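You operate a simulated robot arm through the tools that you are given. There is no shell and no other tool. Be economical: measure what you need, move in short steps, check, and stop when the job is done.

You are at the controls of a simulated two-armed robot. One attempt, no reset.

JOB
Wipe up the spilt powder, slide the white sandbag over the spot and bed the orange dish on it.
Fine: slide the bookend toward the pillar first; blue cloth, put back; wipe before sliding the sandbag. What is to be rubbed or washed off counts as gone when no trace of it is left.
Where things are to end (x, y in the base frame): bookend within 35 mm of [470, 70]; white sandbag within 50 mm of [410, -200].

It is judged by the outcome, as a careful person would: the job done as asked, and still so three seconds after it is handed in. It fails if anything else is knocked over, pushed out of place, dropped, spilled or broken. Flat cloth is picked up by pressing the open fingertips on it (5 to 10 N) and closing them slowly along it; thin cloth reads only 2 to 8 mm in the jaws.

ROBOT AND FRAMES
Two 6-joint arms with fingered hands on one trunk, hanging from a carriage that runs on a gantry, over the field with the corners [-1001, 83], [-1001, -1197], [1299, -1197], [1299, 83] (x, y) and turns from -5.201 to 6.789 rad about z. Base frame: it is fixed where the carriage stands at the start and does not move with it; the origin is on the floor, on the carriage's upright axis, x ahead of it, y to its left, z up; the surface under the hand at the start is at about z = 743. Lengths are in mm, angles in rad, forces in N, time in s.
The left shoulder is at the start at [40, 152, 1536], the right one opposite. With the tool pointing down near the work surface each hand reaches from about 100 to 500 mm from the robot's upright axis, wherever it stands, measured 20 degrees to its own side. Places, roughly: beige dish [6500, 250, 750]; spilt powder [400, -200, 700]. Payload 4 kg a hand.
The tool frame of a hand sits at the grasp point between the pads (the TCP): z along the fingers, y along the line on which they close. The tips reach 30 mm beyond it. The gripper opens to 104 mm. The gripper's body begins 35 mm behind the TCP. The gripper is a hand of 5 fingers: y runs from the thumb to the fingers, the wrist lies at [-15, -104, -178] in the tool frame, and closing takes about 1.5 s.
Orientation is that of the tool frame in the base frame, as [roll, pitch, yaw] about the fixed x, y, z axes, in that order (R = Rz(yaw) Ry(pitch) Rx(roll)). With the fingers straight down and the wrist toward the robot, the tool's x, y and z point along [0, 1, 0], [1, 0, 0] and [0, 0, -1] of the base frame.

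CONTROLS
- The arms move only by the tool jog_arm. It takes "left_steps", "right_steps" or both (then of equal length, played together; a hand with none holds still); each is text: rows parted by semicolons, each of 6 numbers parted by spaces: the shift along the base's x, y, z in mm, then the turn, a rotation vector about the base's x, y, z in rad. In form: dx dy dz ax ay az; .... A call has 1 to 12 rows; each row shifts and turns the commanded pose from where the row before left it. "left_grip" and "right_grip" are, for a hand that has rows, the gripper command, from -1 (shut) to 1 (fully open), values between in proportion, set as the call begins (left out, the last holds). Rows are played at 5 a second. More than 50 mm and 0.15 rad between two rows, or a gripper value outside its range, and nothing of the call is played. Where a pose cannot be reached the arm comes as near as it can. A force on the tool above 60 N (or 10 N above the force at the start of the call, whichever is more), or a blocked arm, ends the call early, and 0.2 s more pass. The fingers move at their own pace (about 45 mm/s each) and stop on an object; they squeeze with about 29 N. The grip force told is the motor's: it shows also when the fingers shut on nothing. Time passes only in rows, and 0.2 s behind the last, so rows that do not move let the fingers close. The reply holds the time, the measured pose of the TCP, the force on the tool along the base axes, the opening and the grip force, in the units named above and with some noise, with the torque about the TCP (base axes, N m) and any sound that the robot's microphone picked up, and new pictures: "show" is both (left out), scene, wrist or none (wrist: the cameras of the hands that moved).
- Cameras (640 x 400 px; columns grow to the right, rows downward): "scene" is now at [212.1, -30.6, 1805.7]; the picture's right is [-0.49, -0.87, 0.00], its down [-0.79, 0.45, -0.41] and it looks along [0.36, -0.20, -0.91] (base axes); focal length 250 px, centre (320, 200). "left" rides on the left gripper at [-60, -83, -120] in its tool frame; the picture's right is [-0.79, -0.29, 0.54], its down [0.56, -0.71, 0.44] and it looks along [0.26, 0.65, 0.72] (tool axes); focal length 234 px, centre (320, 200). "right" rides on the right gripper at [60, -83, -120] in its tool frame; the picture's right is [-0.79, 0.29, -0.54], its down [-0.56, -0.71, 0.44] and it looks along [-0.26, 0.65, 0.72] (tool axes); focal length 234 px, centre (320, 200).
- slide_trunk(by): slides the trunk up (or, below 0, down) by that many mm; the arms and the scene camera ride with it, the base frame stays. It gives what a move gives, with no picture.
- steer(legs): drives the robot by 1 to 6 legs, each [ahead, left, turn to the left] in mm, mm and rad, along the robot's own axes; the way and the turn of a leg run together, so that a leg with both is an arc; at most 1500 mm and 3.142 rad a leg. The arms and the cameras ride along, it lands a little off, and it stops where it bumps. It keeps to its track: a leg is cut to what the track allows. It gives what a move gives, and a new picture of the scene camera.
- preshape(shape, hand): the hand has 5 fingers and takes this shape, open, in about a second: jaw (thumb against the fingers, like two jaws); tri (thumb and two fingers); tip (a fingertip pinch); poke (one finger out to press); point (the index stretched); flat (the hand flat); cup (the hand cupped); fist (a fist). The gripper value then closes the fingers along that shape, each until it touches; the sizes above hold for jaw. It gives what a move gives, with no picture.
- pan_tilt(pan, tilt): turns the head with the scene camera to pan (to the left, within 1.501 rad either way) and tilt (down, from -0.506 to 1.204), counted from straight ahead of the robot. It gives what a move gives, and a new picture of the scene camera.
- measure_at(camera, pixels): for up to 12 pixels [column, row] of the newest picture of that camera ("zoom" is the newest enlarged one), the place [x, y, z] in the base frame of the surface seen there, good to about 2 mm. No time passes.
- zoom(camera, box): a new picture of the part [left, top, right, bottom] of that camera's present view, enlarged. No time passes.
- finish_job(): hands the job in; it is judged then, once.

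Work in short steps. Measure before you move; look again where a grasp or a placing could have gone wrong, and mend it. You have 80 turns and 260 pictures in all, those below and enlarged ones among them. Open the grippers and draw the arms clear of the work before you hand the job in, unless the task says otherwise; then end with one line.

The tools are called after ">>>" as name(argument=value, ...) on one line, values as JSON. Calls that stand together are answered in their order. jog_arm: Moves the arms, as the interface text tells. Its arguments: {"type":"object","properties":{"left_steps":{"type":"string"},"left_grip":{"type":"number"},"right_steps":{"type":"string"},"right_grip":{"type":"number"},"show":{"type":"string","enum":["both","scene","wrist","none"]}},"required":[]} The other tools are called the same way: slide_trunk (by) slides the trunk up or down; preshape (shape, hand) gives the hand a shape; steer (legs) drives the base; pan_tilt (pan, tilt) turns the head that bears the scene camera; measure_at (camera, pixels) gives the place of the surface under pixels of a picture; zoom (camera, box) takes an enlarged picture of a part of a camera's view; finish_job () hands the job in.

At the start:

```text
clock: 0.0
left_tcp_pos: [619.6, 63.2, 934.1]
left_orientation: [-3.14, -0.001, 1.57]
left_force: [0.1, 0.1, 0.6]
left_torque: [0.0, -0.01, 0.0]
left_opening: 103.7
left_grip_force: 0.1
left_shape: jaw
right_tcp_pos: [481.6, -364.5, 1003.9]
right_orientation: [3.141, 0.0, 1.571]
right_force: [0.7, 0.0, 0.3]
right_torque: [0.0, 0.01, -0.06]
right_opening: 103.5
right_grip_force: 0.0
right_shape: jaw
trunk travel left (down, up): [-709.0, 91.0]
robot x, y, heading: [0.1, 1.9, -0.002]
head pan, tilt: [-0.511, 1.145]
```

scene: 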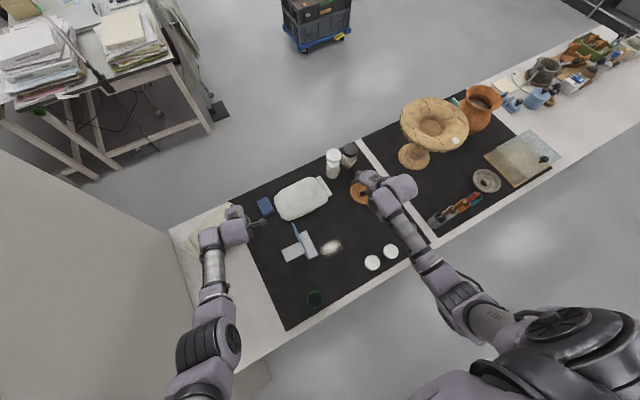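
right: 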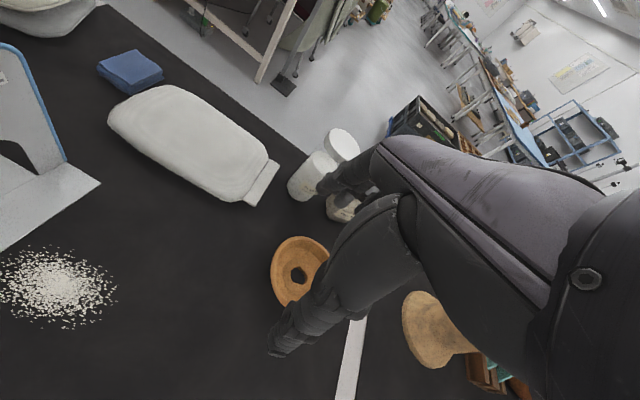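
left: 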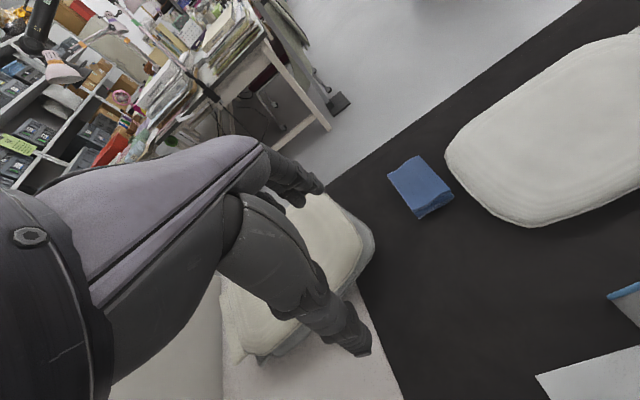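

The scene shows the bookend (~[300,245]), powder [331,247], sandbag [300,198], orange dish [358,192], and blue cloth [265,205]. I zoom in and measure them.

>>> zoom(camera="scene", box=[160, 130, 440, 330])

>>> measure_at(camera="scene", pixels=[[331, 247], [300, 198], [265, 205], [357, 188], [292, 253], [306, 243], [315, 299], [372, 263], [390, 251], [280, 300], [333, 158], [349, 152]])

```text
2.00 times, centred on (300, 230) of scene
```

zoom: 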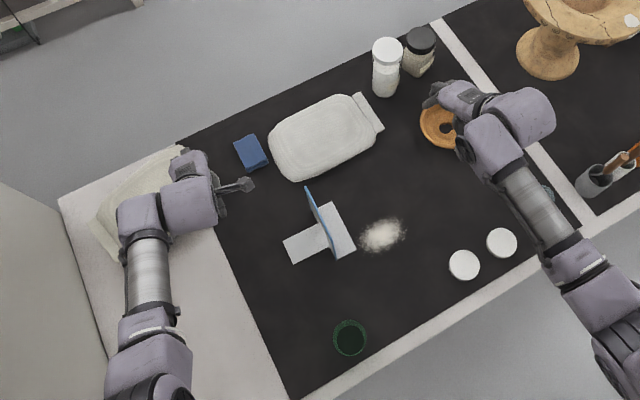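

```text
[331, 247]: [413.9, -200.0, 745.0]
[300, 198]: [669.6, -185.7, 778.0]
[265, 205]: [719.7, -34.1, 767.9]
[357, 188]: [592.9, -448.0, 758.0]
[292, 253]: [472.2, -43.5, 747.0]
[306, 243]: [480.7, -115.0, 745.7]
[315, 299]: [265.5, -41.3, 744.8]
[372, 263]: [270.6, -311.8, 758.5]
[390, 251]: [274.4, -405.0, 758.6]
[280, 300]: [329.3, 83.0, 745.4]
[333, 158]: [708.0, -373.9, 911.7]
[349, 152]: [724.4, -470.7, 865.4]
```

I look closely at the bookend, the dish and the cloth from the wrist cameras.

>>> zoom(camera="right", box=[0, 20, 360, 340])

>>> zoom(camera="scene", box=[240, 190, 360, 270])

>>> zoom(camera="left", box=[220, 130, 640, 400])

```text
1.25 times, centred on (180, 180) of right
```

zoom: 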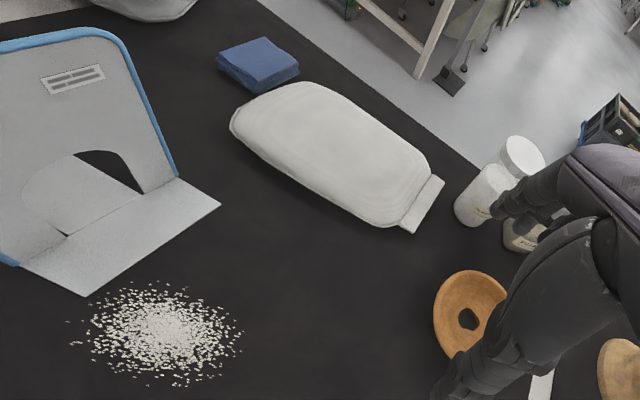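

```text
5.00 times, centred on (300, 230) of scene
```

zoom: 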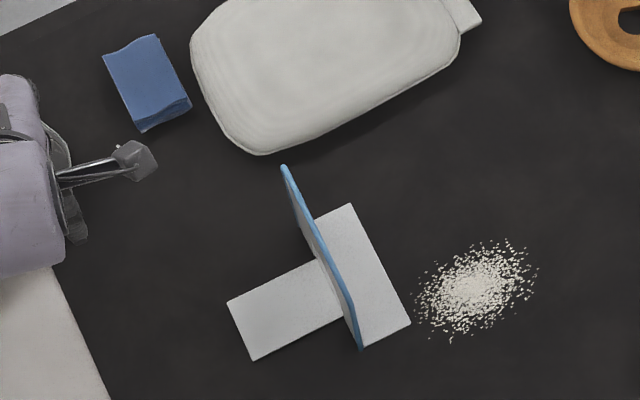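

```text
1.48 times, centred on (430, 265) of left
```

zoom: 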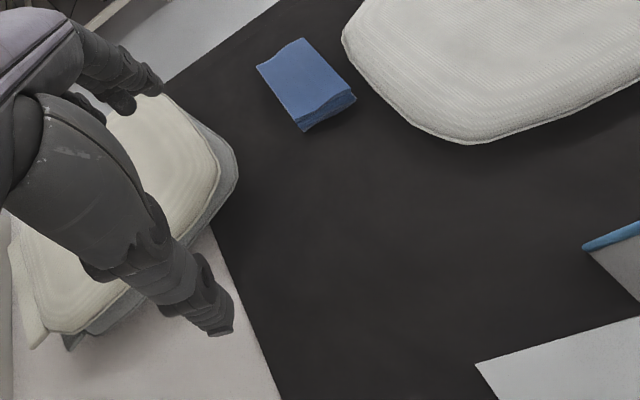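

I measure the bookend's corners and edge, the cloth corners and the sandbag outline.

>>> measure_at(camera="scene", pixels=[[282.6, 251.5], [286.5, 261], [306, 232], [317, 254.5], [293, 224.5], [296, 230], [301.5, 240], [305, 249], [307.8, 258]])

>>> measure_at(camera="right", pixels=[[2, 250], [98, 183], [65, 160], [28, 85], [97, 70], [118, 55], [160, 75], [130, 90], [115, 115], [275, 170], [245, 205], [190, 150]])

>>> measure_at(camera="left", pixels=[[390, 176], [415, 157], [452, 190], [425, 215], [446, 155], [530, 226], [600, 50], [350, 250], [375, 230], [360, 300], [500, 300]])

```text
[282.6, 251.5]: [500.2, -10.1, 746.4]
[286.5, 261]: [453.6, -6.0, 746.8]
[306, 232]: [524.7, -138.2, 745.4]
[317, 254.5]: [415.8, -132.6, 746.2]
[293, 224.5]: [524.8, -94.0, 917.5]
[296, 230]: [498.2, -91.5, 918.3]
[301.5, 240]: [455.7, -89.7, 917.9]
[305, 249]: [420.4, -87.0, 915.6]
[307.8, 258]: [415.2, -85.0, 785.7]
```

```text
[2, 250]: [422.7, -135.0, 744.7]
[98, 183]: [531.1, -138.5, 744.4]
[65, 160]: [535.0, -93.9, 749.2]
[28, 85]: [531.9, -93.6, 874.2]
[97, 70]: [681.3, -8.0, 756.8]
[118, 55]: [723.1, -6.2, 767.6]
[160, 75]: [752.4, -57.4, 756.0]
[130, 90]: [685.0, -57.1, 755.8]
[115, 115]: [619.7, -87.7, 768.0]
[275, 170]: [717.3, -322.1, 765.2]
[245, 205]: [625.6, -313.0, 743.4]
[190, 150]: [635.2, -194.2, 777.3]
```

```text
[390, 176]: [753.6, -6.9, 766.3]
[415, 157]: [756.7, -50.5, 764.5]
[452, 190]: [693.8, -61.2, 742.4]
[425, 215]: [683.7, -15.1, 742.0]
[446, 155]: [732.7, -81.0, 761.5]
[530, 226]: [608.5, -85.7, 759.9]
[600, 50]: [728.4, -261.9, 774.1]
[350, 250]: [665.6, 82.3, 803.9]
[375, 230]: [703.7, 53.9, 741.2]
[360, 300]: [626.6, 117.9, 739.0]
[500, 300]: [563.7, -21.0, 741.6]
```

Bookend: upright plate at y≈-90, x 417–532, top z≈918; I will pinch its top edge with the left hand (closing along y) and slide it about +150 in y. First I raise and turn the left hand by -90° on the way, above the plate.

>>> jog_arm(left_steps="0 0 45 0 0 -0.14; 0 0 40 0 0 -0.14; -16 -17 0 0 0 -0.14; -16 -17 0 0 0 -0.14; -16 -17 0 0 0 -0.14; -16 -17 0 0 0 -0.14; -16 -17 0 0 0 -0.14; -16 -17 0 0 0 -0.15; -16 -17 0 0 0 -0.15; -17 -17 0 0 0 -0.15; -17 -17 0 0 0 -0.14; 0 0 0 0 0 0", left_grip=1)

```text
clock: 2.6
left_tcp_pos: [585.0, -157.2, 1011.7]
left_orientation: [-3.124, 0.076, 1.193]
left_force: [0.1, 0.2, -1.0]
left_torque: [0.0, -0.03, 0.0]
left_opening: 103.6
left_grip_force: 0.2
left_shape: jaw
left hand out of reach, approached as far as the arm can: row 1, 2, 3, 4, 5, 6, 7, 8, 9, 10, 11
right_tcp_pos: [480.9, -363.0, 1003.5]
right_orientation: [-3.141, -0.001, 1.573]
right_force: [0.4, -1.0, -0.8]
right_torque: [-0.03, -0.01, 0.02]
right_opening: 104.0
right_grip_force: 0.1
right_shape: jaw
trunk travel left (down, up): [-709.0, 91.0]
robot x, y, heading: [0.1, -0.1, -0.002]
head pan, tilt: [-0.511, 1.145]
```

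scene: 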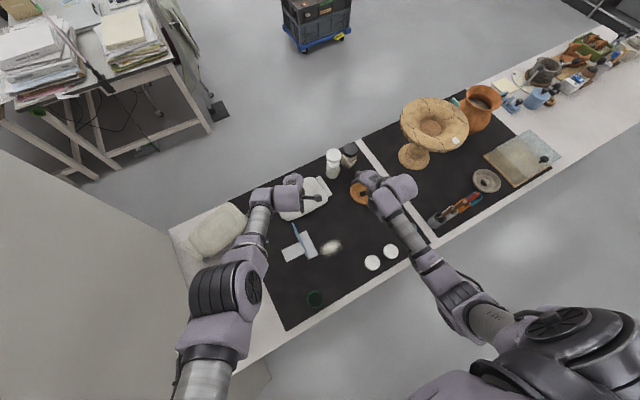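
left: 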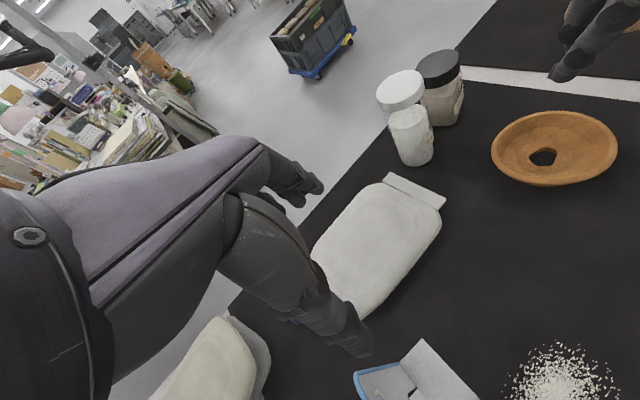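

The left hand came out at [585,-157,1012], yaw 1.19: over-extended. I pull it back toward the robot and left, to see how it follows.

>>> jog_arm(left_steps="-40 30 0 0 0 0; -40 30 0 0 0 0; -30 30 0 0 0 0; 0 0 0 0 0 0", show="none")

```text
clock: 3.6
left_tcp_pos: [572.1, -146.5, 985.3]
left_orientation: [-3.125, 0.071, 1.197]
left_force: [0.0, -0.4, -0.5]
left_torque: [-0.02, 0.0, 0.01]
left_opening: 103.9
left_grip_force: 0.0
left_shape: jaw
left hand out of reach, approached as far as the arm can: row 1, 2, 3
right_tcp_pos: [481.4, -364.3, 1004.8]
right_orientation: [-3.141, -0.001, 1.571]
right_force: [0.7, 0.3, 0.0]
right_torque: [0.01, -0.01, 0.0]
right_opening: 103.7
right_grip_force: 0.1
right_shape: jaw
trunk travel left (down, up): [-709.0, 91.0]
robot x, y, heading: [-1.0, -0.5, 0.003]
head pan, tilt: [-0.511, 1.145]
```

The commanded pose persists, so I undo part of the yaw to find the reachable range.

>>> jog_arm(left_steps="0 0 -20 0 0 0.15; 0 0 -20 0 0 0.15; 0 0 -20 0 0 0.15; 0 0 0 0 0 0.15; 0 0 0 0 0 0.15; 0 0 0 0 0 0.15; 0 0 0 0 0 0.15; 0 0 0 0 0 0.15; 0 0 0 0 0 0", show="none")

```text
clock: 5.6
left_tcp_pos: [560.7, -6.8, 938.0]
left_orientation: [-3.129, 0.073, 2.398]
left_force: [0.6, -0.5, 0.6]
left_torque: [0.0, 0.02, 0.01]
left_opening: 104.0
left_grip_force: 0.1
left_shape: jaw
left hand out of reach, approached as far as the arm can: row 1, 2, 3, 4, 5, 6, 7, 8
right_tcp_pos: [481.1, -364.9, 1004.3]
right_orientation: [3.141, 0.001, 1.57]
right_force: [-0.1, -0.4, 0.4]
right_torque: [0.0, -0.02, -0.02]
right_opening: 104.0
right_grip_force: 0.1
right_shape: jaw
trunk travel left (down, up): [-709.0, 91.0]
robot x, y, heading: [-4.2, -0.7, -0.003]
head pan, tilt: [-0.511, 1.145]
```

I pull the left hand straight back toward the robot to come off the reach limit.

>>> jog_arm(left_steps="-40 20 0 0 0 0; -40 20 0 0 0 0; -40 20 0 0 0 0; -40 0 0 0 0 0; 0 0 0 0 0 0", show="scene")

```text
clock: 7.0
left_tcp_pos: [480.4, 30.9, 863.3]
left_orientation: [3.123, 0.076, 2.41]
left_force: [-0.4, -0.2, 0.4]
left_torque: [-0.03, 0.01, 0.01]
left_opening: 104.0
left_grip_force: 0.0
left_shape: jaw
left hand out of reach, approached as far as the arm can: row 1, 2, 3, 4
right_tcp_pos: [480.8, -363.7, 1004.6]
right_orientation: [-3.141, 0.0, 1.572]
right_force: [0.2, 0.4, 0.2]
right_torque: [-0.03, -0.03, 0.01]
right_opening: 103.9
right_grip_force: 0.1
right_shape: jaw
trunk travel left (down, up): [-709.0, 91.0]
robot x, y, heading: [2.5, -2.8, 0.0]
head pan, tilt: [-0.511, 1.145]
stopped in row 5 (left hand): the arm was blocked; the commanded pose is now the measured one
```

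scene: 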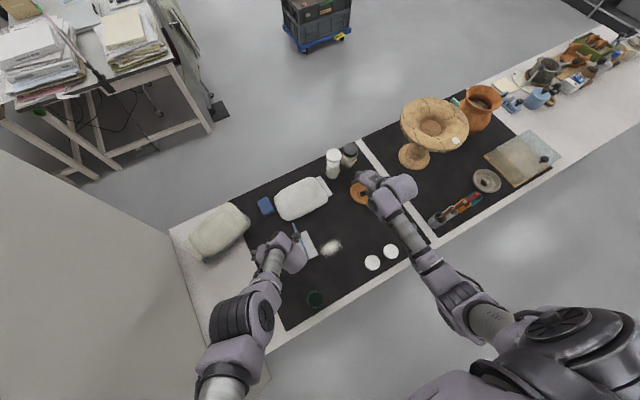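

It appears the arm can't fold further (hand can't be both near and high), so I raise the trunk fully and back the robot off 100 mm to gain height, then check.

>>> slide_trunk(by=90)

>>> steer(legs=[[-120, 0, 0]])

```text
clock: 8.2
left_tcp_pos: [476.9, 28.2, 951.5]
left_orientation: [3.127, 0.074, 2.411]
left_force: [-0.8, -0.9, -0.1]
left_torque: [0.01, 0.02, 0.01]
left_opening: 104.2
left_grip_force: 0.1
left_shape: jaw
right_tcp_pos: [480.8, -363.1, 1092.7]
right_orientation: [3.141, 0.0, 1.571]
right_force: [0.6, -0.6, -0.2]
right_torque: [0.0, 0.02, -0.01]
right_opening: 103.9
right_grip_force: 0.1
right_shape: jaw
trunk travel left (down, up): [-799.0, 1.0]
robot x, y, heading: [1.9, 0.6, 0.003]
head pan, tilt: [-0.511, 1.145]
```

```text
clock: 9.5
left_tcp_pos: [357.1, 28.9, 952.3]
left_orientation: [3.123, 0.073, 2.408]
left_force: [-0.1, 0.8, 0.5]
left_torque: [0.03, 0.02, 0.04]
left_opening: 104.0
left_grip_force: 0.1
left_shape: jaw
right_tcp_pos: [361.4, -364.8, 1094.5]
right_orientation: [-3.141, -0.001, 1.569]
right_force: [1.0, 0.3, 0.4]
right_torque: [-0.01, -0.01, 0.0]
right_opening: 103.8
right_grip_force: 0.1
right_shape: jaw
trunk travel left (down, up): [-799.0, 1.0]
robot x, y, heading: [-119.6, -1.1, 0.001]
head pan, tilt: [-0.511, 1.145]
```

scene: 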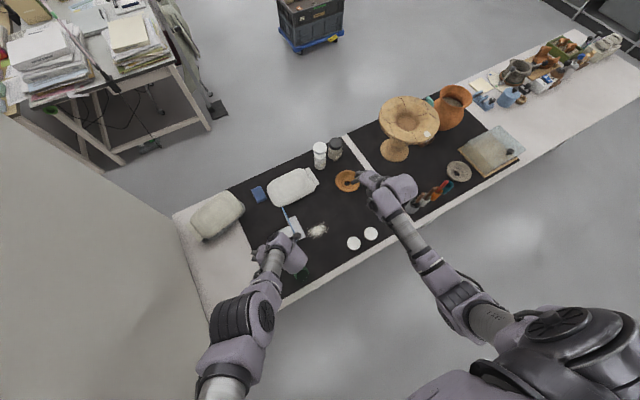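

Now I extend the left hand forward/up to about x=477, z=1010 while turning it toward yaw 0, staying at y≈30, off the plate.

>>> jog_arm(left_steps="12 0 15 0 0 -0.15; 12 0 15 0 0 -0.15; 12 0 10 0 0 -0.15; 12 0 10 0 0 -0.15; 12 0 0 0 0 -0.15; 12 0 0 0 0 -0.15; 12 0 0 0 0 -0.15; 12 0 0 0 0 -0.15; 12 0 0 0 0 -0.15; 12 0 0 0 0 -0.15; 0 0 0 0 0 -0.15; 0 0 0 0 0 -0.15", show="none")

```text
clock: 12.1
left_tcp_pos: [439.5, -35.3, 990.0]
left_orientation: [3.122, 0.046, 1.32]
left_force: [-0.2, -0.4, -0.8]
left_torque: [0.0, -0.01, -0.01]
left_opening: 104.1
left_grip_force: 0.2
left_shape: jaw
left hand out of reach, approached as far as the arm can: row 1, 2, 3, 4, 6, 7, 8, 9, 10, 11, 12
right_tcp_pos: [360.4, -363.8, 1094.0]
right_orientation: [-3.141, 0.0, 1.57]
right_force: [-0.4, -0.1, 0.3]
right_torque: [-0.01, 0.03, 0.01]
right_opening: 104.0
right_grip_force: 0.0
right_shape: jaw
trunk travel left (down, up): [-799.0, 1.0]
robot x, y, heading: [-120.4, -3.0, -0.001]
head pan, tilt: [-0.511, 1.145]
```

Left yaw sticks at ~1.3 going down, so I'll use the other sense (yaw→π, wrist inboard). I measure the tall items at right to see whether the robot may sidestep right.

>>> measure_at(camera="scene", pixels=[[408, 102], [400, 152], [452, 92], [346, 180], [430, 195], [458, 171], [130, 300], [180, 240], [215, 215], [500, 150]])

>>> jog_arm(left_steps="0 0 0 0 0 0.15; 0 5 0 0 0 0.15; 0 5 0 0 0 0.15; 0 10 0 0 0 0.15; 0 10 0 0 0 0.15; 0 10 0 0 0 0.15; 0 10 0 0 0 0.15; 0 10 0 0 0 0.15; 0 0 0 0 0 0.15; 0 0 0 0 0 0.15; 0 0 0 0 0 0.15; 0 0 0 0 0 0.15", show="none")

```text
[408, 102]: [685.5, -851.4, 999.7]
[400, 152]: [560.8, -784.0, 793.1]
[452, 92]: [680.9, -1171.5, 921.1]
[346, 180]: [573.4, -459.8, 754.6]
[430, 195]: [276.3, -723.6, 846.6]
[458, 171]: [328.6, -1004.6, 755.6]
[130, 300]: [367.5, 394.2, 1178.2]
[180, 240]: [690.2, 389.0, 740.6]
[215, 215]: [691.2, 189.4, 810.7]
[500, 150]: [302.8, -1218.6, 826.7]
```

```text
clock: 14.7
left_tcp_pos: [390.6, 77.4, 1028.6]
left_orientation: [3.123, 0.046, 3.12]
left_force: [-0.5, 0.6, 0.3]
left_torque: [0.02, 0.01, 0.04]
left_opening: 104.2
left_grip_force: 0.1
left_shape: jaw
left hand out of reach, approached as far as the arm can: row 5, 6, 7, 9, 10, 11, 12
right_tcp_pos: [362.4, -365.6, 1094.2]
right_orientation: [3.14, -0.001, 1.569]
right_force: [0.8, -0.6, 0.1]
right_torque: [0.03, -0.01, -0.04]
right_opening: 104.0
right_grip_force: 0.1
right_shape: jaw
trunk travel left (down, up): [-799.0, 1.0]
robot x, y, heading: [-116.8, 2.4, -0.001]
head pan, tilt: [-0.511, 1.145]
```

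Yaw 3.12 works. Now I move over the plate (y −90, x 474) at height, levelling the small tilt.

>>> jog_arm(left_steps="10 -20 0 -0.018 0.046 0.02; 10 -20 0 0 0 0; 10 -20 0 0 0 0; 10 -20 0 0 0 0; 10 -20 0 0 0 0; 10 -20 0 0 0 0; 10 -20 0 0 0 0; 13 -27 -15 0 0 0; 0 0 0 0 0 0", show="both")

```text
clock: 16.7
left_tcp_pos: [385.2, 25.9, 1063.0]
left_orientation: [-3.14, 0.001, 3.142]
left_force: [0.4, 0.2, 0.3]
left_torque: [0.0, 0.0, 0.02]
left_opening: 104.2
left_grip_force: 0.0
left_shape: jaw
left hand out of reach, approached as far as the arm can: row 1, 2, 3, 4, 5, 6, 7, 8
right_tcp_pos: [360.4, -364.7, 1094.3]
right_orientation: [3.141, -0.001, 1.57]
right_force: [0.2, -0.6, -0.3]
right_torque: [-0.02, -0.01, 0.01]
right_opening: 103.7
right_grip_force: 0.1
right_shape: jaw
trunk travel left (down, up): [-799.0, 1.0]
robot x, y, heading: [-121.6, -0.5, -0.003]
head pan, tilt: [-0.511, 1.145]
```

scene: 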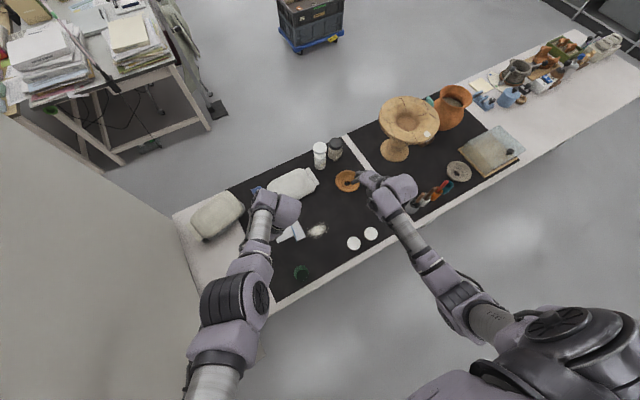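
left: 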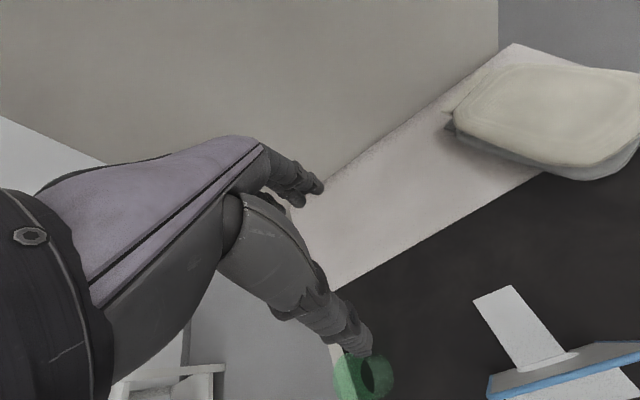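

Reach limits make a top pinch awkward, so I'll instead push the bookend low with the left hand, tilted so that tips lead, from its −y side. First drive 170 ahead, then lower the trunk.

>>> steer(legs=[[170, 0, 0]])

>>> jog_arm(left_steps="0 0 0 0 0 -0.15; 0 0 0 0 0 -0.15; 0 0 0 0 0 -0.15; 0 0 0 0 0 -0.15; 0 0 0 0 0 -0.15; 0 0 0 0 0 -0.15; 0 0 0 0 0 -0.15; 0 0 0 0 0 -0.15; 0 0 0 0 0 -0.15; 0 0 0 0 0 -0.15; 0 0 0 0 0 -0.07; 0 0 0 0 0 0", left_grip=-1, show="none")

```text
clock: 18.1
left_tcp_pos: [554.2, 26.9, 1064.5]
left_orientation: [-3.14, 0.0, 3.141]
left_force: [0.3, 0.1, 0.2]
left_torque: [0.02, 0.0, -0.02]
left_opening: 104.2
left_grip_force: 0.0
left_shape: jaw
right_tcp_pos: [530.8, -363.8, 1093.7]
right_orientation: [3.141, 0.0, 1.57]
right_force: [-0.2, 0.1, 0.4]
right_torque: [0.0, -0.02, 0.03]
right_opening: 103.7
right_grip_force: 0.0
right_shape: jaw
trunk travel left (down, up): [-799.0, 1.0]
robot x, y, heading: [48.6, -2.9, 0.001]
head pan, tilt: [-0.511, 1.145]
```

scene: 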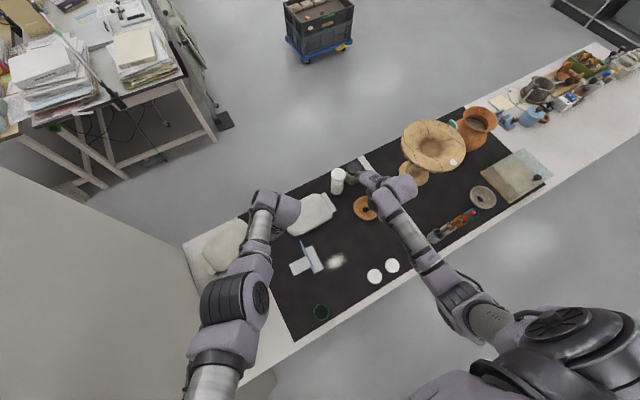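

```text
clock: 20.8
left_tcp_pos: [622.6, -6.1, 996.8]
left_orientation: [3.141, -0.001, 1.571]
left_force: [-0.3, 0.5, 0.1]
left_torque: [0.0, 0.0, 0.0]
left_opening: 0.0
left_grip_force: 29.1
left_shape: jaw
left hand out of reach, approached as far as the arm can: row 1, 2, 3, 4, 5, 6, 7, 8, 9, 10
right_tcp_pos: [530.8, -364.6, 1094.1]
right_orientation: [3.14, 0.001, 1.57]
right_force: [0.2, -0.9, 0.1]
right_torque: [-0.02, 0.0, -0.03]
right_opening: 103.9
right_grip_force: 0.2
right_shape: jaw
trunk travel left (down, up): [-799.0, 1.0]
robot x, y, heading: [49.8, -0.6, -0.001]
head pan, tilt: [-0.511, 1.145]
```

Left hand is now at natural yaw, closed, at [622,-6,997]. I move it in −y past the plate at height, then trunk down 90.

>>> jog_arm(left_steps="-10 -40 0 0 0 0; -10 -40 0 0 0 0; -10 -40 0 0 0 0; -10 -30 0 0 0 0; 0 0 0 0 0 0", show="none")

>>> slide_trunk(by=-90)

```text
clock: 22.1
left_tcp_pos: [618.0, -57.9, 1011.0]
left_orientation: [3.114, -0.033, 1.599]
left_force: [-1.0, 0.3, -0.6]
left_torque: [0.02, 0.01, 0.0]
left_opening: 0.2
left_grip_force: 28.8
left_shape: jaw
left hand out of reach, approached as far as the arm can: row 2, 3, 4
right_tcp_pos: [530.8, -365.0, 1092.9]
right_orientation: [-3.139, 0.0, 1.571]
right_force: [-0.2, -0.3, -1.0]
right_torque: [0.02, 0.02, -0.01]
right_opening: 103.9
right_grip_force: 0.0
right_shape: jaw
trunk travel left (down, up): [-799.0, 1.0]
robot x, y, heading: [49.3, -3.6, 0.002]
head pan, tilt: [-0.511, 1.145]
stopped in row 5 (left hand): the arm was blocked; the commanded pose is now the measured one
```

```text
clock: 23.4
left_tcp_pos: [615.7, -57.4, 919.8]
left_orientation: [3.117, -0.032, 1.597]
left_force: [0.2, -0.5, 0.1]
left_torque: [0.0, 0.04, -0.01]
left_opening: 0.0
left_grip_force: 29.1
left_shape: jaw
right_tcp_pos: [530.2, -364.6, 1003.5]
right_orientation: [3.141, 0.0, 1.57]
right_force: [-0.5, -0.1, -0.1]
right_torque: [-0.01, 0.02, -0.01]
right_opening: 103.8
right_grip_force: 0.1
right_shape: jaw
trunk travel left (down, up): [-709.0, 91.0]
robot x, y, heading: [51.0, -1.8, 0.002]
head pan, tilt: [-0.511, 1.145]
```

Crossing over is what limits the arm. Right hand with the robot shifted left would suit; I check the left elbow's clearance from the pillar.

>>> pan_tilt(pan=-0.2, tilt=1.1)

```text
clock: 24.2
left_tcp_pos: [615.5, -58.1, 919.7]
left_orientation: [3.119, -0.032, 1.599]
left_force: [-0.2, 0.5, 0.3]
left_torque: [0.0, -0.01, 0.01]
left_opening: 0.0
left_grip_force: 29.2
left_shape: jaw
right_tcp_pos: [530.7, -364.9, 1003.8]
right_orientation: [3.141, 0.0, 1.569]
right_force: [-0.6, 0.8, 1.0]
right_torque: [-0.01, 0.01, 0.01]
right_opening: 103.7
right_grip_force: 0.2
right_shape: jaw
trunk travel left (down, up): [-709.0, 91.0]
robot x, y, heading: [48.6, 0.8, -0.0]
head pan, tilt: [-0.201, 1.1]
```

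scene: 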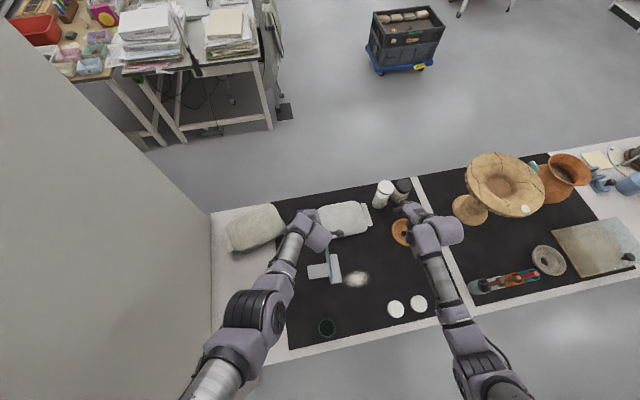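

>>> measure_at(camera="scene", pixels=[[240, 305], [225, 345], [205, 385], [150, 300], [150, 385], [205, 200], [400, 230], [385, 185], [402, 185], [337, 285], [328, 262]])

>>> zoom(camera="scene", box=[200, 160, 480, 350])

```text
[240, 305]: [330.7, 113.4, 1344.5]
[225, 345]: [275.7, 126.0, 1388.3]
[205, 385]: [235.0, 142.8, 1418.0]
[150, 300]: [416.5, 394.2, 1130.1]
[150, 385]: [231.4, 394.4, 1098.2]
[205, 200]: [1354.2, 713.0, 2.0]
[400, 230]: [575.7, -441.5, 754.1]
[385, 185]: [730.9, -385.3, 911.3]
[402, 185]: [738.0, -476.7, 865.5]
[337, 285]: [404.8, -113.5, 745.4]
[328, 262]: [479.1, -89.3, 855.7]
```

```text
2.11 times, centred on (340, 255) of scene
```

zoom: 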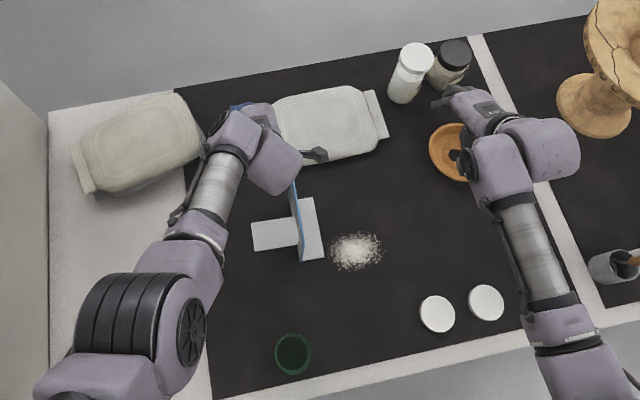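

Ample clearance (arm y<200, pillar face y≈394). I park the left hand outward, then shift the robot 80 mm left so the right hand does the work.

>>> jog_arm(left_steps="0 40 10 0 0 0; 0 40 10 0 0 0; 0 40 10 0 0 0; 0 40 10 0 0 0; 0 40 0 0 0 0; 0 0 0 0 0 0", show="none")

>>> steer(legs=[[0, 78, 0]])

```text
clock: 25.6
left_tcp_pos: [610.9, 88.7, 956.7]
left_orientation: [3.114, -0.055, 1.597]
left_force: [0.7, 0.0, -0.7]
left_torque: [-0.02, 0.01, 0.0]
left_opening: 0.1
left_grip_force: 29.1
left_shape: jaw
left hand out of reach, approached as far as the arm can: row 4, 5
right_tcp_pos: [531.3, -365.6, 1004.1]
right_orientation: [3.141, 0.0, 1.571]
right_force: [-0.5, 1.0, 0.2]
right_torque: [0.0, 0.01, 0.0]
right_opening: 103.7
right_grip_force: 0.0
right_shape: jaw
trunk travel left (down, up): [-709.0, 91.0]
robot x, y, heading: [49.0, 1.3, -0.002]
head pan, tilt: [-0.201, 1.1]
```

```text
clock: 26.7
left_tcp_pos: [609.9, 167.7, 956.4]
left_orientation: [3.112, -0.057, 1.598]
left_force: [-0.8, 0.2, 0.4]
left_torque: [-0.01, 0.0, -0.01]
left_opening: 0.2
left_grip_force: 28.9
left_shape: jaw
right_tcp_pos: [530.4, -286.1, 1003.3]
right_orientation: [3.141, 0.001, 1.57]
right_force: [-0.3, -0.3, -0.4]
right_torque: [-0.01, 0.0, 0.01]
right_opening: 103.8
right_grip_force: 0.0
right_shape: jaw
trunk travel left (down, up): [-709.0, 91.0]
robot x, y, heading: [49.9, 75.8, 0.0]
head pan, tilt: [-0.201, 1.1]
```

scene: 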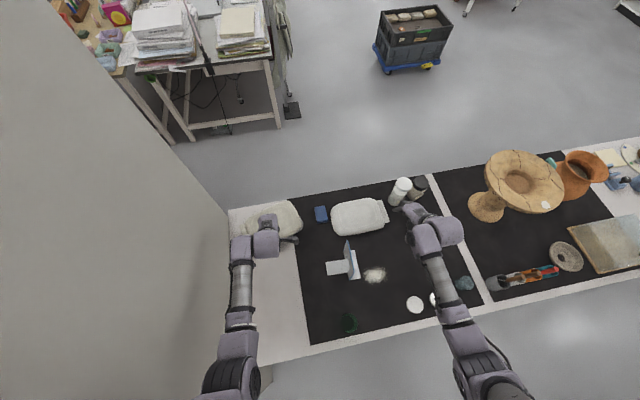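

Right hand: go to [474,-175,850], tilting 0.35 rad about x so that the tips lead toward +y, closed.

>>> jog_arm(right_steps="-9 18 -20 0.12 0 0; -9 18 -25 0.12 0 0; -9 18 -27 0.11 0 0; -9 18 -27 0 0 0; -10 19 -27 0 0 0; -10 20 -27 0 0 0; 0 0 0 0 0 0", right_grip=-1, show="wrist")

```text
clock: 28.3
left_tcp_pos: [609.7, 166.4, 955.8]
left_orientation: [3.114, -0.058, 1.597]
left_force: [0.3, -0.4, -0.7]
left_torque: [-0.04, 0.02, 0.03]
left_opening: 0.0
left_grip_force: 29.1
left_shape: jaw
right_tcp_pos: [473.2, -174.8, 851.0]
right_orientation: [3.14, -0.351, 1.572]
right_force: [0.5, -0.1, 0.1]
right_torque: [-0.03, -0.02, 0.0]
right_opening: 0.0
right_grip_force: 26.8
right_shape: jaw
trunk travel left (down, up): [-709.0, 91.0]
robot x, y, heading: [52.0, 76.5, 0.001]
head pan, tilt: [-0.201, 1.1]
```

right: 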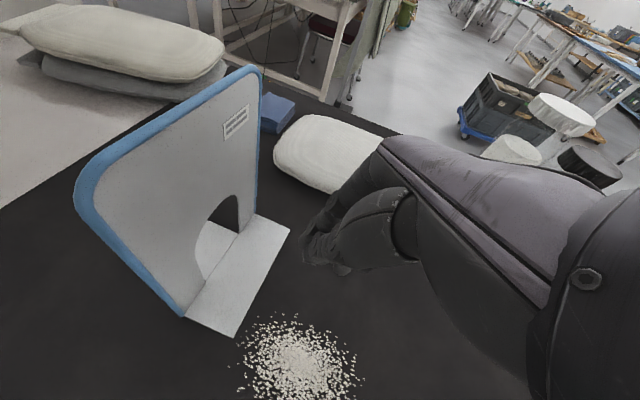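

The plate has an arch in its middle (x≈454–500), so I'd poke through it; I open the hand to ~83 mm so thumb and fingers bear on both legs at x≈430 and 518. Descend to tip z≈768 at y −160, then approach slowly.

>>> jog_arm(right_steps="0 0 0 0 0 0; 0 0 -18 0 0 0; 0 0 -18 0 0 0; 0 5 -18 0 0 0; 0 10 0 0 0 0; 0 10 0 0 0 0; 0 0 0 0 0 0", right_grip=0.6, show="both")

>>> zoom(camera="scene", box=[300, 190, 420, 290])

```text
clock: 29.9
left_tcp_pos: [610.0, 164.9, 954.5]
left_orientation: [3.113, -0.056, 1.596]
left_force: [-0.2, 0.8, -1.3]
left_torque: [0.0, -0.02, 0.03]
left_opening: 0.2
left_grip_force: 28.7
left_shape: jaw
right_tcp_pos: [473.8, -150.7, 797.4]
right_orientation: [3.141, -0.35, 1.573]
right_force: [0.3, -0.5, 0.7]
right_torque: [0.01, -0.06, 0.01]
right_opening: 83.1
right_grip_force: 0.1
right_shape: jaw
trunk travel left (down, up): [-709.0, 91.0]
robot x, y, heading: [49.5, 77.9, -0.004]
head pan, tilt: [-0.201, 1.1]
```

scene: 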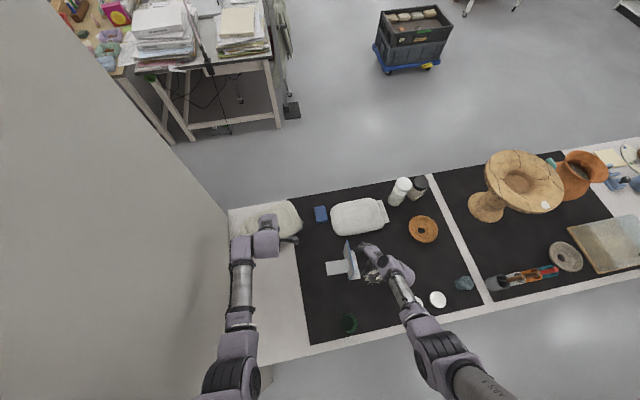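
right: 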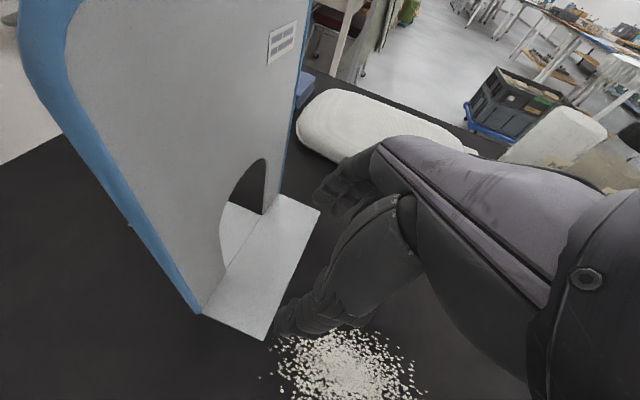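

```text
4.00 times, centred on (360, 240) of scene
```

zoom: 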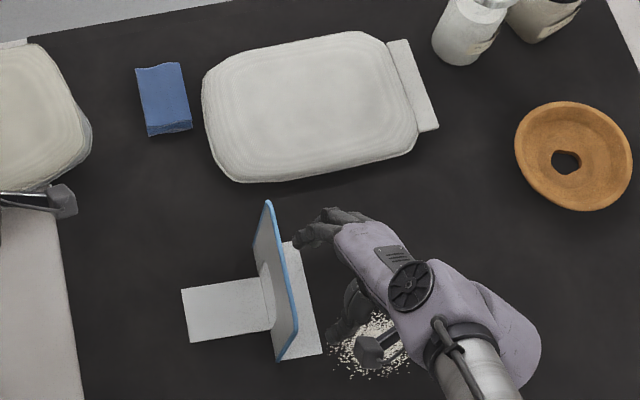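

Tips sit beside the base with thumb and fingers at both legs. Now push +y slowly: 12 rows of 9 mm.

>>> jog_arm(right_steps="0 9 0 0 0 0; 0 9 0 0 0 0; 0 9 0 0 0 0; 0 9 0 0 0 0; 0 9 0 0 0 0; 0 9 0 0 0 0; 0 9 0 0 0 0; 0 9 0 0 0 0; 0 9 0 0 0 0; 0 9 0 0 0 0; 0 9 0 0 0 0; 0 9 0 0 0 0", show="scene")

>>> zoom(camera="scene", box=[280, 190, 400, 290])

```text
clock: 32.5
left_tcp_pos: [610.6, 165.6, 955.6]
left_orientation: [3.112, -0.058, 1.597]
left_force: [-0.4, -0.1, -0.9]
left_torque: [-0.01, -0.04, 0.02]
left_opening: 0.1
left_grip_force: 29.1
left_shape: jaw
right_tcp_pos: [476.3, -42.2, 799.0]
right_orientation: [-3.141, -0.351, 1.571]
right_force: [0.0, -0.3, -0.7]
right_torque: [-0.02, 0.03, 0.0]
right_opening: 83.4
right_grip_force: 0.1
right_shape: jaw
trunk travel left (down, up): [-709.0, 91.0]
robot x, y, heading: [50.4, 77.1, -0.001]
head pan, tilt: [-0.201, 1.1]
```

scene: 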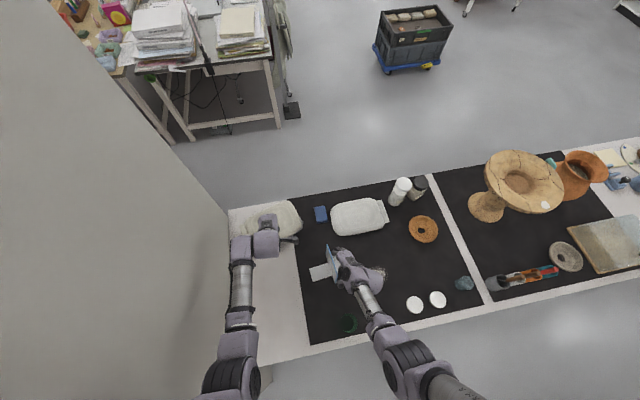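

```text
4.00 times, centred on (340, 240) of scene
```

zoom: 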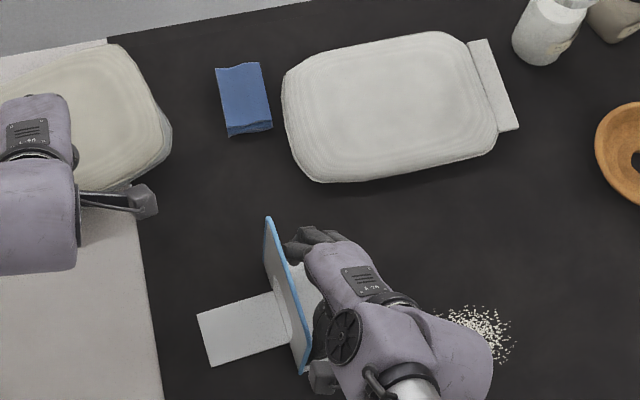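

It slides nicely. Check where the plate now is.

>>> measure_at(camera="zoom", pixels=[[270, 225], [287, 300], [302, 365], [199, 318], [214, 364]])

```text
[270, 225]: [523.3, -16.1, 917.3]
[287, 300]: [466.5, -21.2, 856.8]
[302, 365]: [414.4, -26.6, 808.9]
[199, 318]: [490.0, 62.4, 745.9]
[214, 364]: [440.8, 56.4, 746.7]
```

Plate is now at y≈−20 with slight rotation (~0.12 rad). I push 82 mm more while turning the hand −0.12 rad to square it.

>>> jog_arm(right_steps="0 9 0 0 0 -0.02; 0 9 0 0 0 -0.02; 0 9 0 0 0 -0.02; 0 9 0 0 0 -0.02; 0 9 0 0 0 -0.02; 0 9 0 0 0 -0.02; 0 9 0 0 0 0; 0 9 0 0 0 0; 0 8 0 0 0 0; 0 0 0 0 0 0", show="scene")

>>> zoom(camera="scene", box=[260, 190, 380, 290])

```text
clock: 34.7
left_tcp_pos: [610.5, 166.7, 957.1]
left_orientation: [3.113, -0.057, 1.596]
left_force: [-0.6, -0.9, 0.3]
left_torque: [0.01, 0.03, 0.02]
left_opening: 0.1
left_grip_force: 28.9
left_shape: jaw
right_tcp_pos: [472.4, -6.5, 793.3]
right_orientation: [-3.139, -0.336, 1.455]
right_force: [-0.1, 0.5, 0.1]
right_torque: [-0.02, -0.01, 0.01]
right_opening: 83.1
right_grip_force: 0.1
right_shape: jaw
right hand out of reach, approached as far as the arm can: row 7, 8, 9
trunk travel left (down, up): [-709.0, 91.0]
robot x, y, heading: [47.2, 82.1, -0.0]
head pan, tilt: [-0.201, 1.1]
```

scene: 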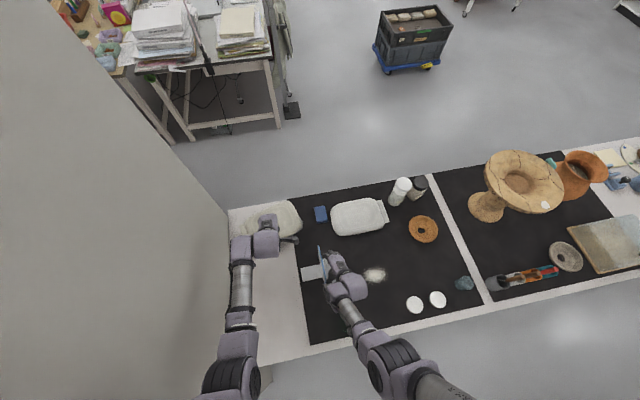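

```text
4.00 times, centred on (320, 240) of scene
```

zoom: 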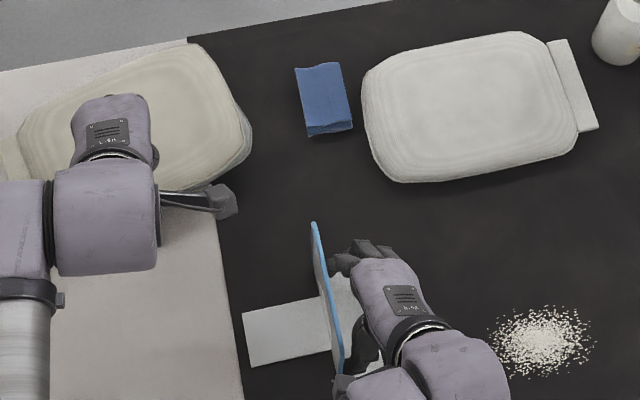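

Right arm limit reached at y −6. I measure, then will complete the push by turning the robot slightly left (arc about its axis).

>>> measure_at(camera="zoom", pixels=[[315, 230], [328, 300], [340, 365], [244, 318], [250, 364]])

```text
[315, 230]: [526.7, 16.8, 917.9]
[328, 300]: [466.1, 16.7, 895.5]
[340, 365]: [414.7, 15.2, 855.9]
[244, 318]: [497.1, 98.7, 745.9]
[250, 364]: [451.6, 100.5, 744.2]
```

Plate is square at y≈16; about 45 mm more is wanted. Turn left 0.106 rad.

>>> steer(legs=[[0, 0, 0.053], [0, 0, 0.053]])

>>> zoom(camera="scene", box=[260, 190, 400, 300])

```text
clock: 35.9
left_tcp_pos: [597.8, 225.7, 956.4]
left_orientation: [3.114, -0.057, 1.704]
left_force: [0.8, -0.7, -0.8]
left_torque: [0.0, -0.02, 0.01]
left_opening: 0.0
left_grip_force: 28.9
left_shape: jaw
right_tcp_pos: [480.6, 37.7, 794.4]
right_orientation: [3.141, -0.335, 1.562]
right_force: [-0.1, 0.3, 0.2]
right_torque: [0.01, -0.02, 0.01]
right_opening: 83.3
right_grip_force: 0.1
right_shape: jaw
trunk travel left (down, up): [-709.0, 91.0]
robot x, y, heading: [50.3, 79.4, 0.102]
head pan, tilt: [-0.201, 1.1]
```

scene: 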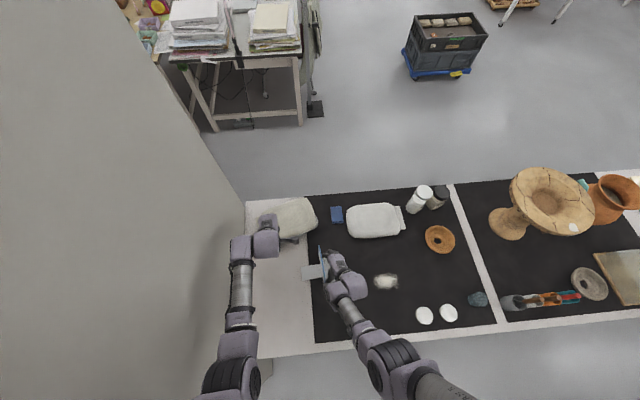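

```text
3.64 times, centred on (330, 245) of scene
```

zoom: 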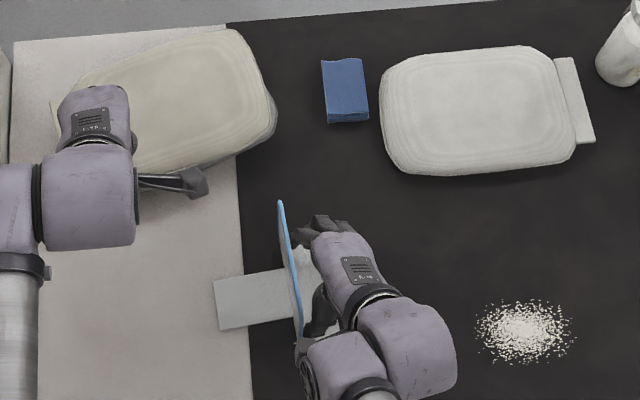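

>>> measure_at(camera="zoom", pixels=[[281, 210], [292, 270], [303, 330], [214, 282], [219, 330]])

```text
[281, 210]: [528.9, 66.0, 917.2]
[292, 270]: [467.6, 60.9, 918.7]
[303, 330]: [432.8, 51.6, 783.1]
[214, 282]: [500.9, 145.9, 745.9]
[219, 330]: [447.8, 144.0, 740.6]
```

Bookend plate at [~472, 60], footprint centre ≈[472, 78]: both within 35 mm of [470,70]. Retreat the right hand (−y, then up), untilting.

>>> jog_arm(right_steps="0 -15 0 0 0 0; 0 -20 0 0 0 0; 0 -30 10 0 0 0; 0 -30 30 -0.1 0 0; 0 -30 40 -0.12 0 0; 0 -30 40 -0.12 0 0; 0 -30 30 0 0 0; 0 0 0 0 0 0", right_grip=1, show="both")

```text
clock: 37.7
left_tcp_pos: [597.7, 226.5, 955.9]
left_orientation: [3.114, -0.057, 1.705]
left_force: [-0.3, 0.2, -1.1]
left_torque: [-0.01, 0.0, 0.0]
left_opening: 0.0
left_grip_force: 28.8
left_shape: jaw
right_tcp_pos: [479.1, -147.8, 949.1]
right_orientation: [3.137, 0.006, 1.561]
right_force: [-0.4, -0.1, 0.4]
right_torque: [0.01, 0.0, -0.01]
right_opening: 103.6
right_grip_force: 0.0
right_shape: jaw
trunk travel left (down, up): [-709.0, 91.0]
robot x, y, heading: [47.2, 76.7, 0.109]
head pan, tilt: [-0.201, 1.1]
```

scene: 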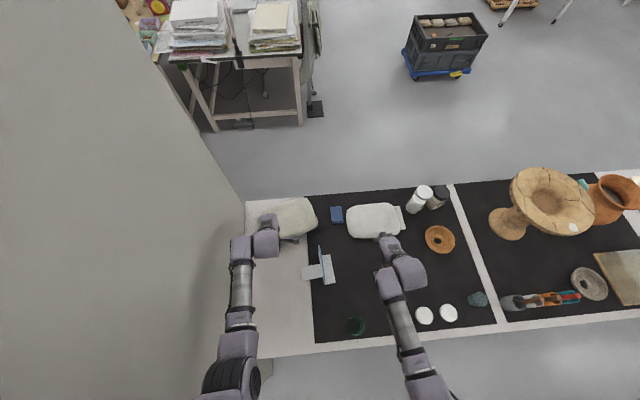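
right: 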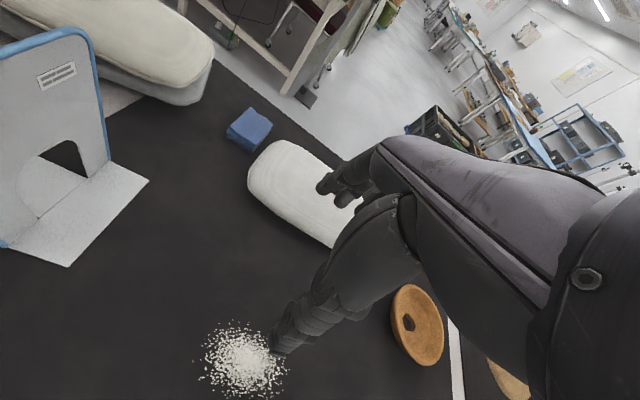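

Bookend stands well. Now the cloth: block x 684–757, y −61…−7, top z≈767. Drive 240 ahead (hands at height) to bring it into the right hand's comfort zone.

>>> steer(legs=[[240, -25, 0]])

>>> zoom(camera="scene", box=[260, 180, 500, 330])

```text
clock: 39.5
left_tcp_pos: [836.4, 221.1, 955.9]
left_orientation: [3.113, -0.057, 1.698]
left_force: [-0.1, -0.4, -0.7]
left_torque: [0.0, 0.01, 0.03]
left_opening: 0.1
left_grip_force: 29.6
left_shape: jaw
right_tcp_pos: [713.5, -151.8, 949.7]
right_orientation: [3.138, 0.006, 1.554]
right_force: [-0.1, -1.3, 0.3]
right_torque: [0.01, 0.03, 0.0]
right_opening: 103.3
right_grip_force: 0.0
right_shape: jaw
trunk travel left (down, up): [-709.0, 91.0]
robot x, y, heading: [285.7, 76.7, 0.1]
head pan, tilt: [-0.201, 1.1]
```

scene: 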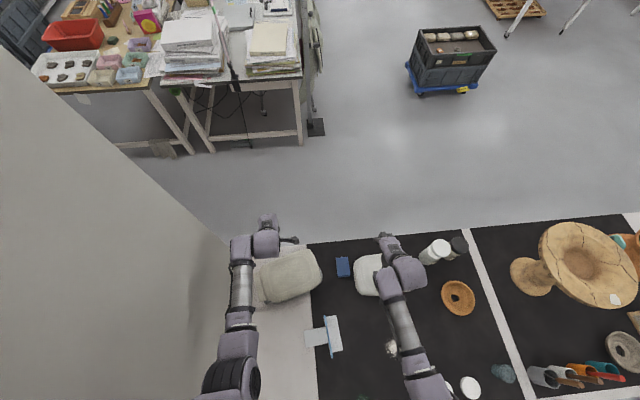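

```text
2.67 times, centred on (380, 255) of scene
```

zoom: 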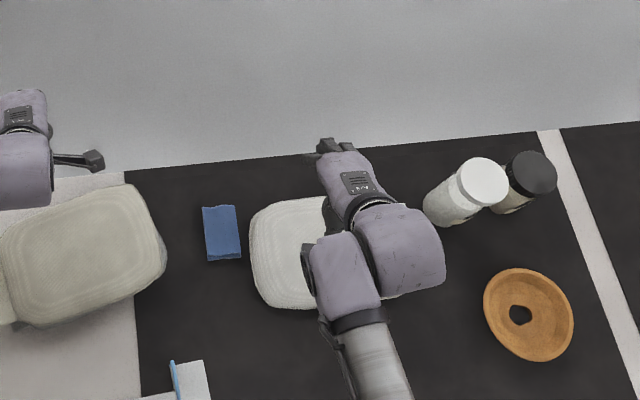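

Measure the cloth's corners from above in this zoom.

>>> measure_at(camera="zoom", pixels=[[204, 210], [234, 207], [240, 250], [210, 256], [222, 232], [225, 260], [222, 202], [260, 220], [185, 240]])

```text
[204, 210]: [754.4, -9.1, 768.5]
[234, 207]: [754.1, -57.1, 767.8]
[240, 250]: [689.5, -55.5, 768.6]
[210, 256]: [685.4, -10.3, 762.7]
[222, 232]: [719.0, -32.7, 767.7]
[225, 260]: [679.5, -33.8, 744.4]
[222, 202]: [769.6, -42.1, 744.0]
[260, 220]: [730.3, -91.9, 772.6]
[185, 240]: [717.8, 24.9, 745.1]
```

Cloth centre [720,−33]. I move the right hand above it, then straight down so tips reach z≈752 either side of its 72 mm length.

>>> jog_arm(right_steps="1 30 0 0 0 0; 2 30 0 0 0 0; 2 30 -20 0 0 0; 1.5 29 -30 0 0 0; 0 0 -30 0 0 0; 0 0 -30 0 0 0; 0 0 0 0 0 0", right_grip=1, show="both")

```text
clock: 41.1
left_tcp_pos: [836.0, 219.3, 956.6]
left_orientation: [3.114, -0.057, 1.698]
left_force: [0.5, 0.3, -0.3]
left_torque: [-0.01, 0.0, 0.02]
left_opening: 0.3
left_grip_force: 28.8
left_shape: jaw
right_tcp_pos: [721.3, -31.5, 840.1]
right_orientation: [3.139, 0.004, 1.556]
right_force: [0.8, 0.2, -0.1]
right_torque: [0.02, -0.02, -0.02]
right_opening: 103.9
right_grip_force: 0.0
right_shape: jaw
trunk travel left (down, up): [-709.0, 91.0]
robot x, y, heading: [287.1, 77.9, 0.101]
head pan, tilt: [-0.201, 1.1]
```

scene: 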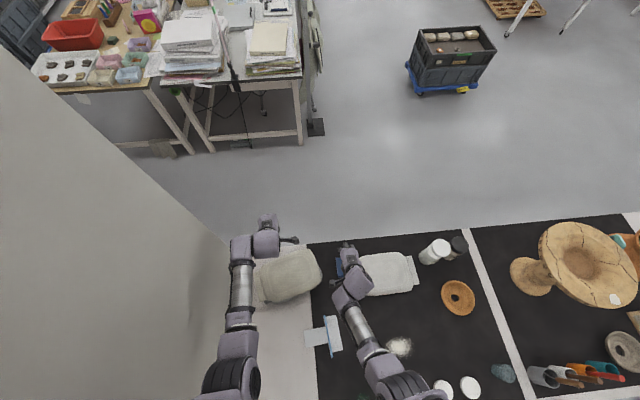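
right: 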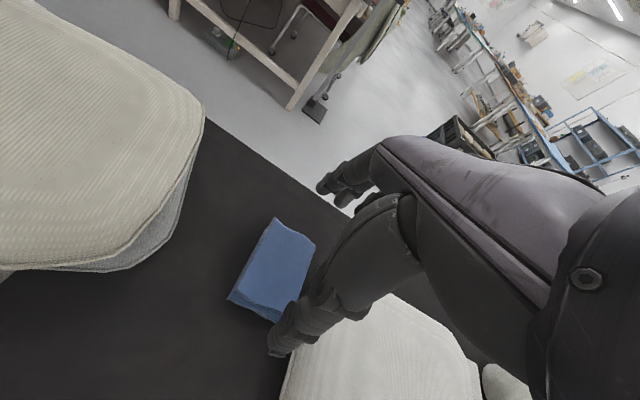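

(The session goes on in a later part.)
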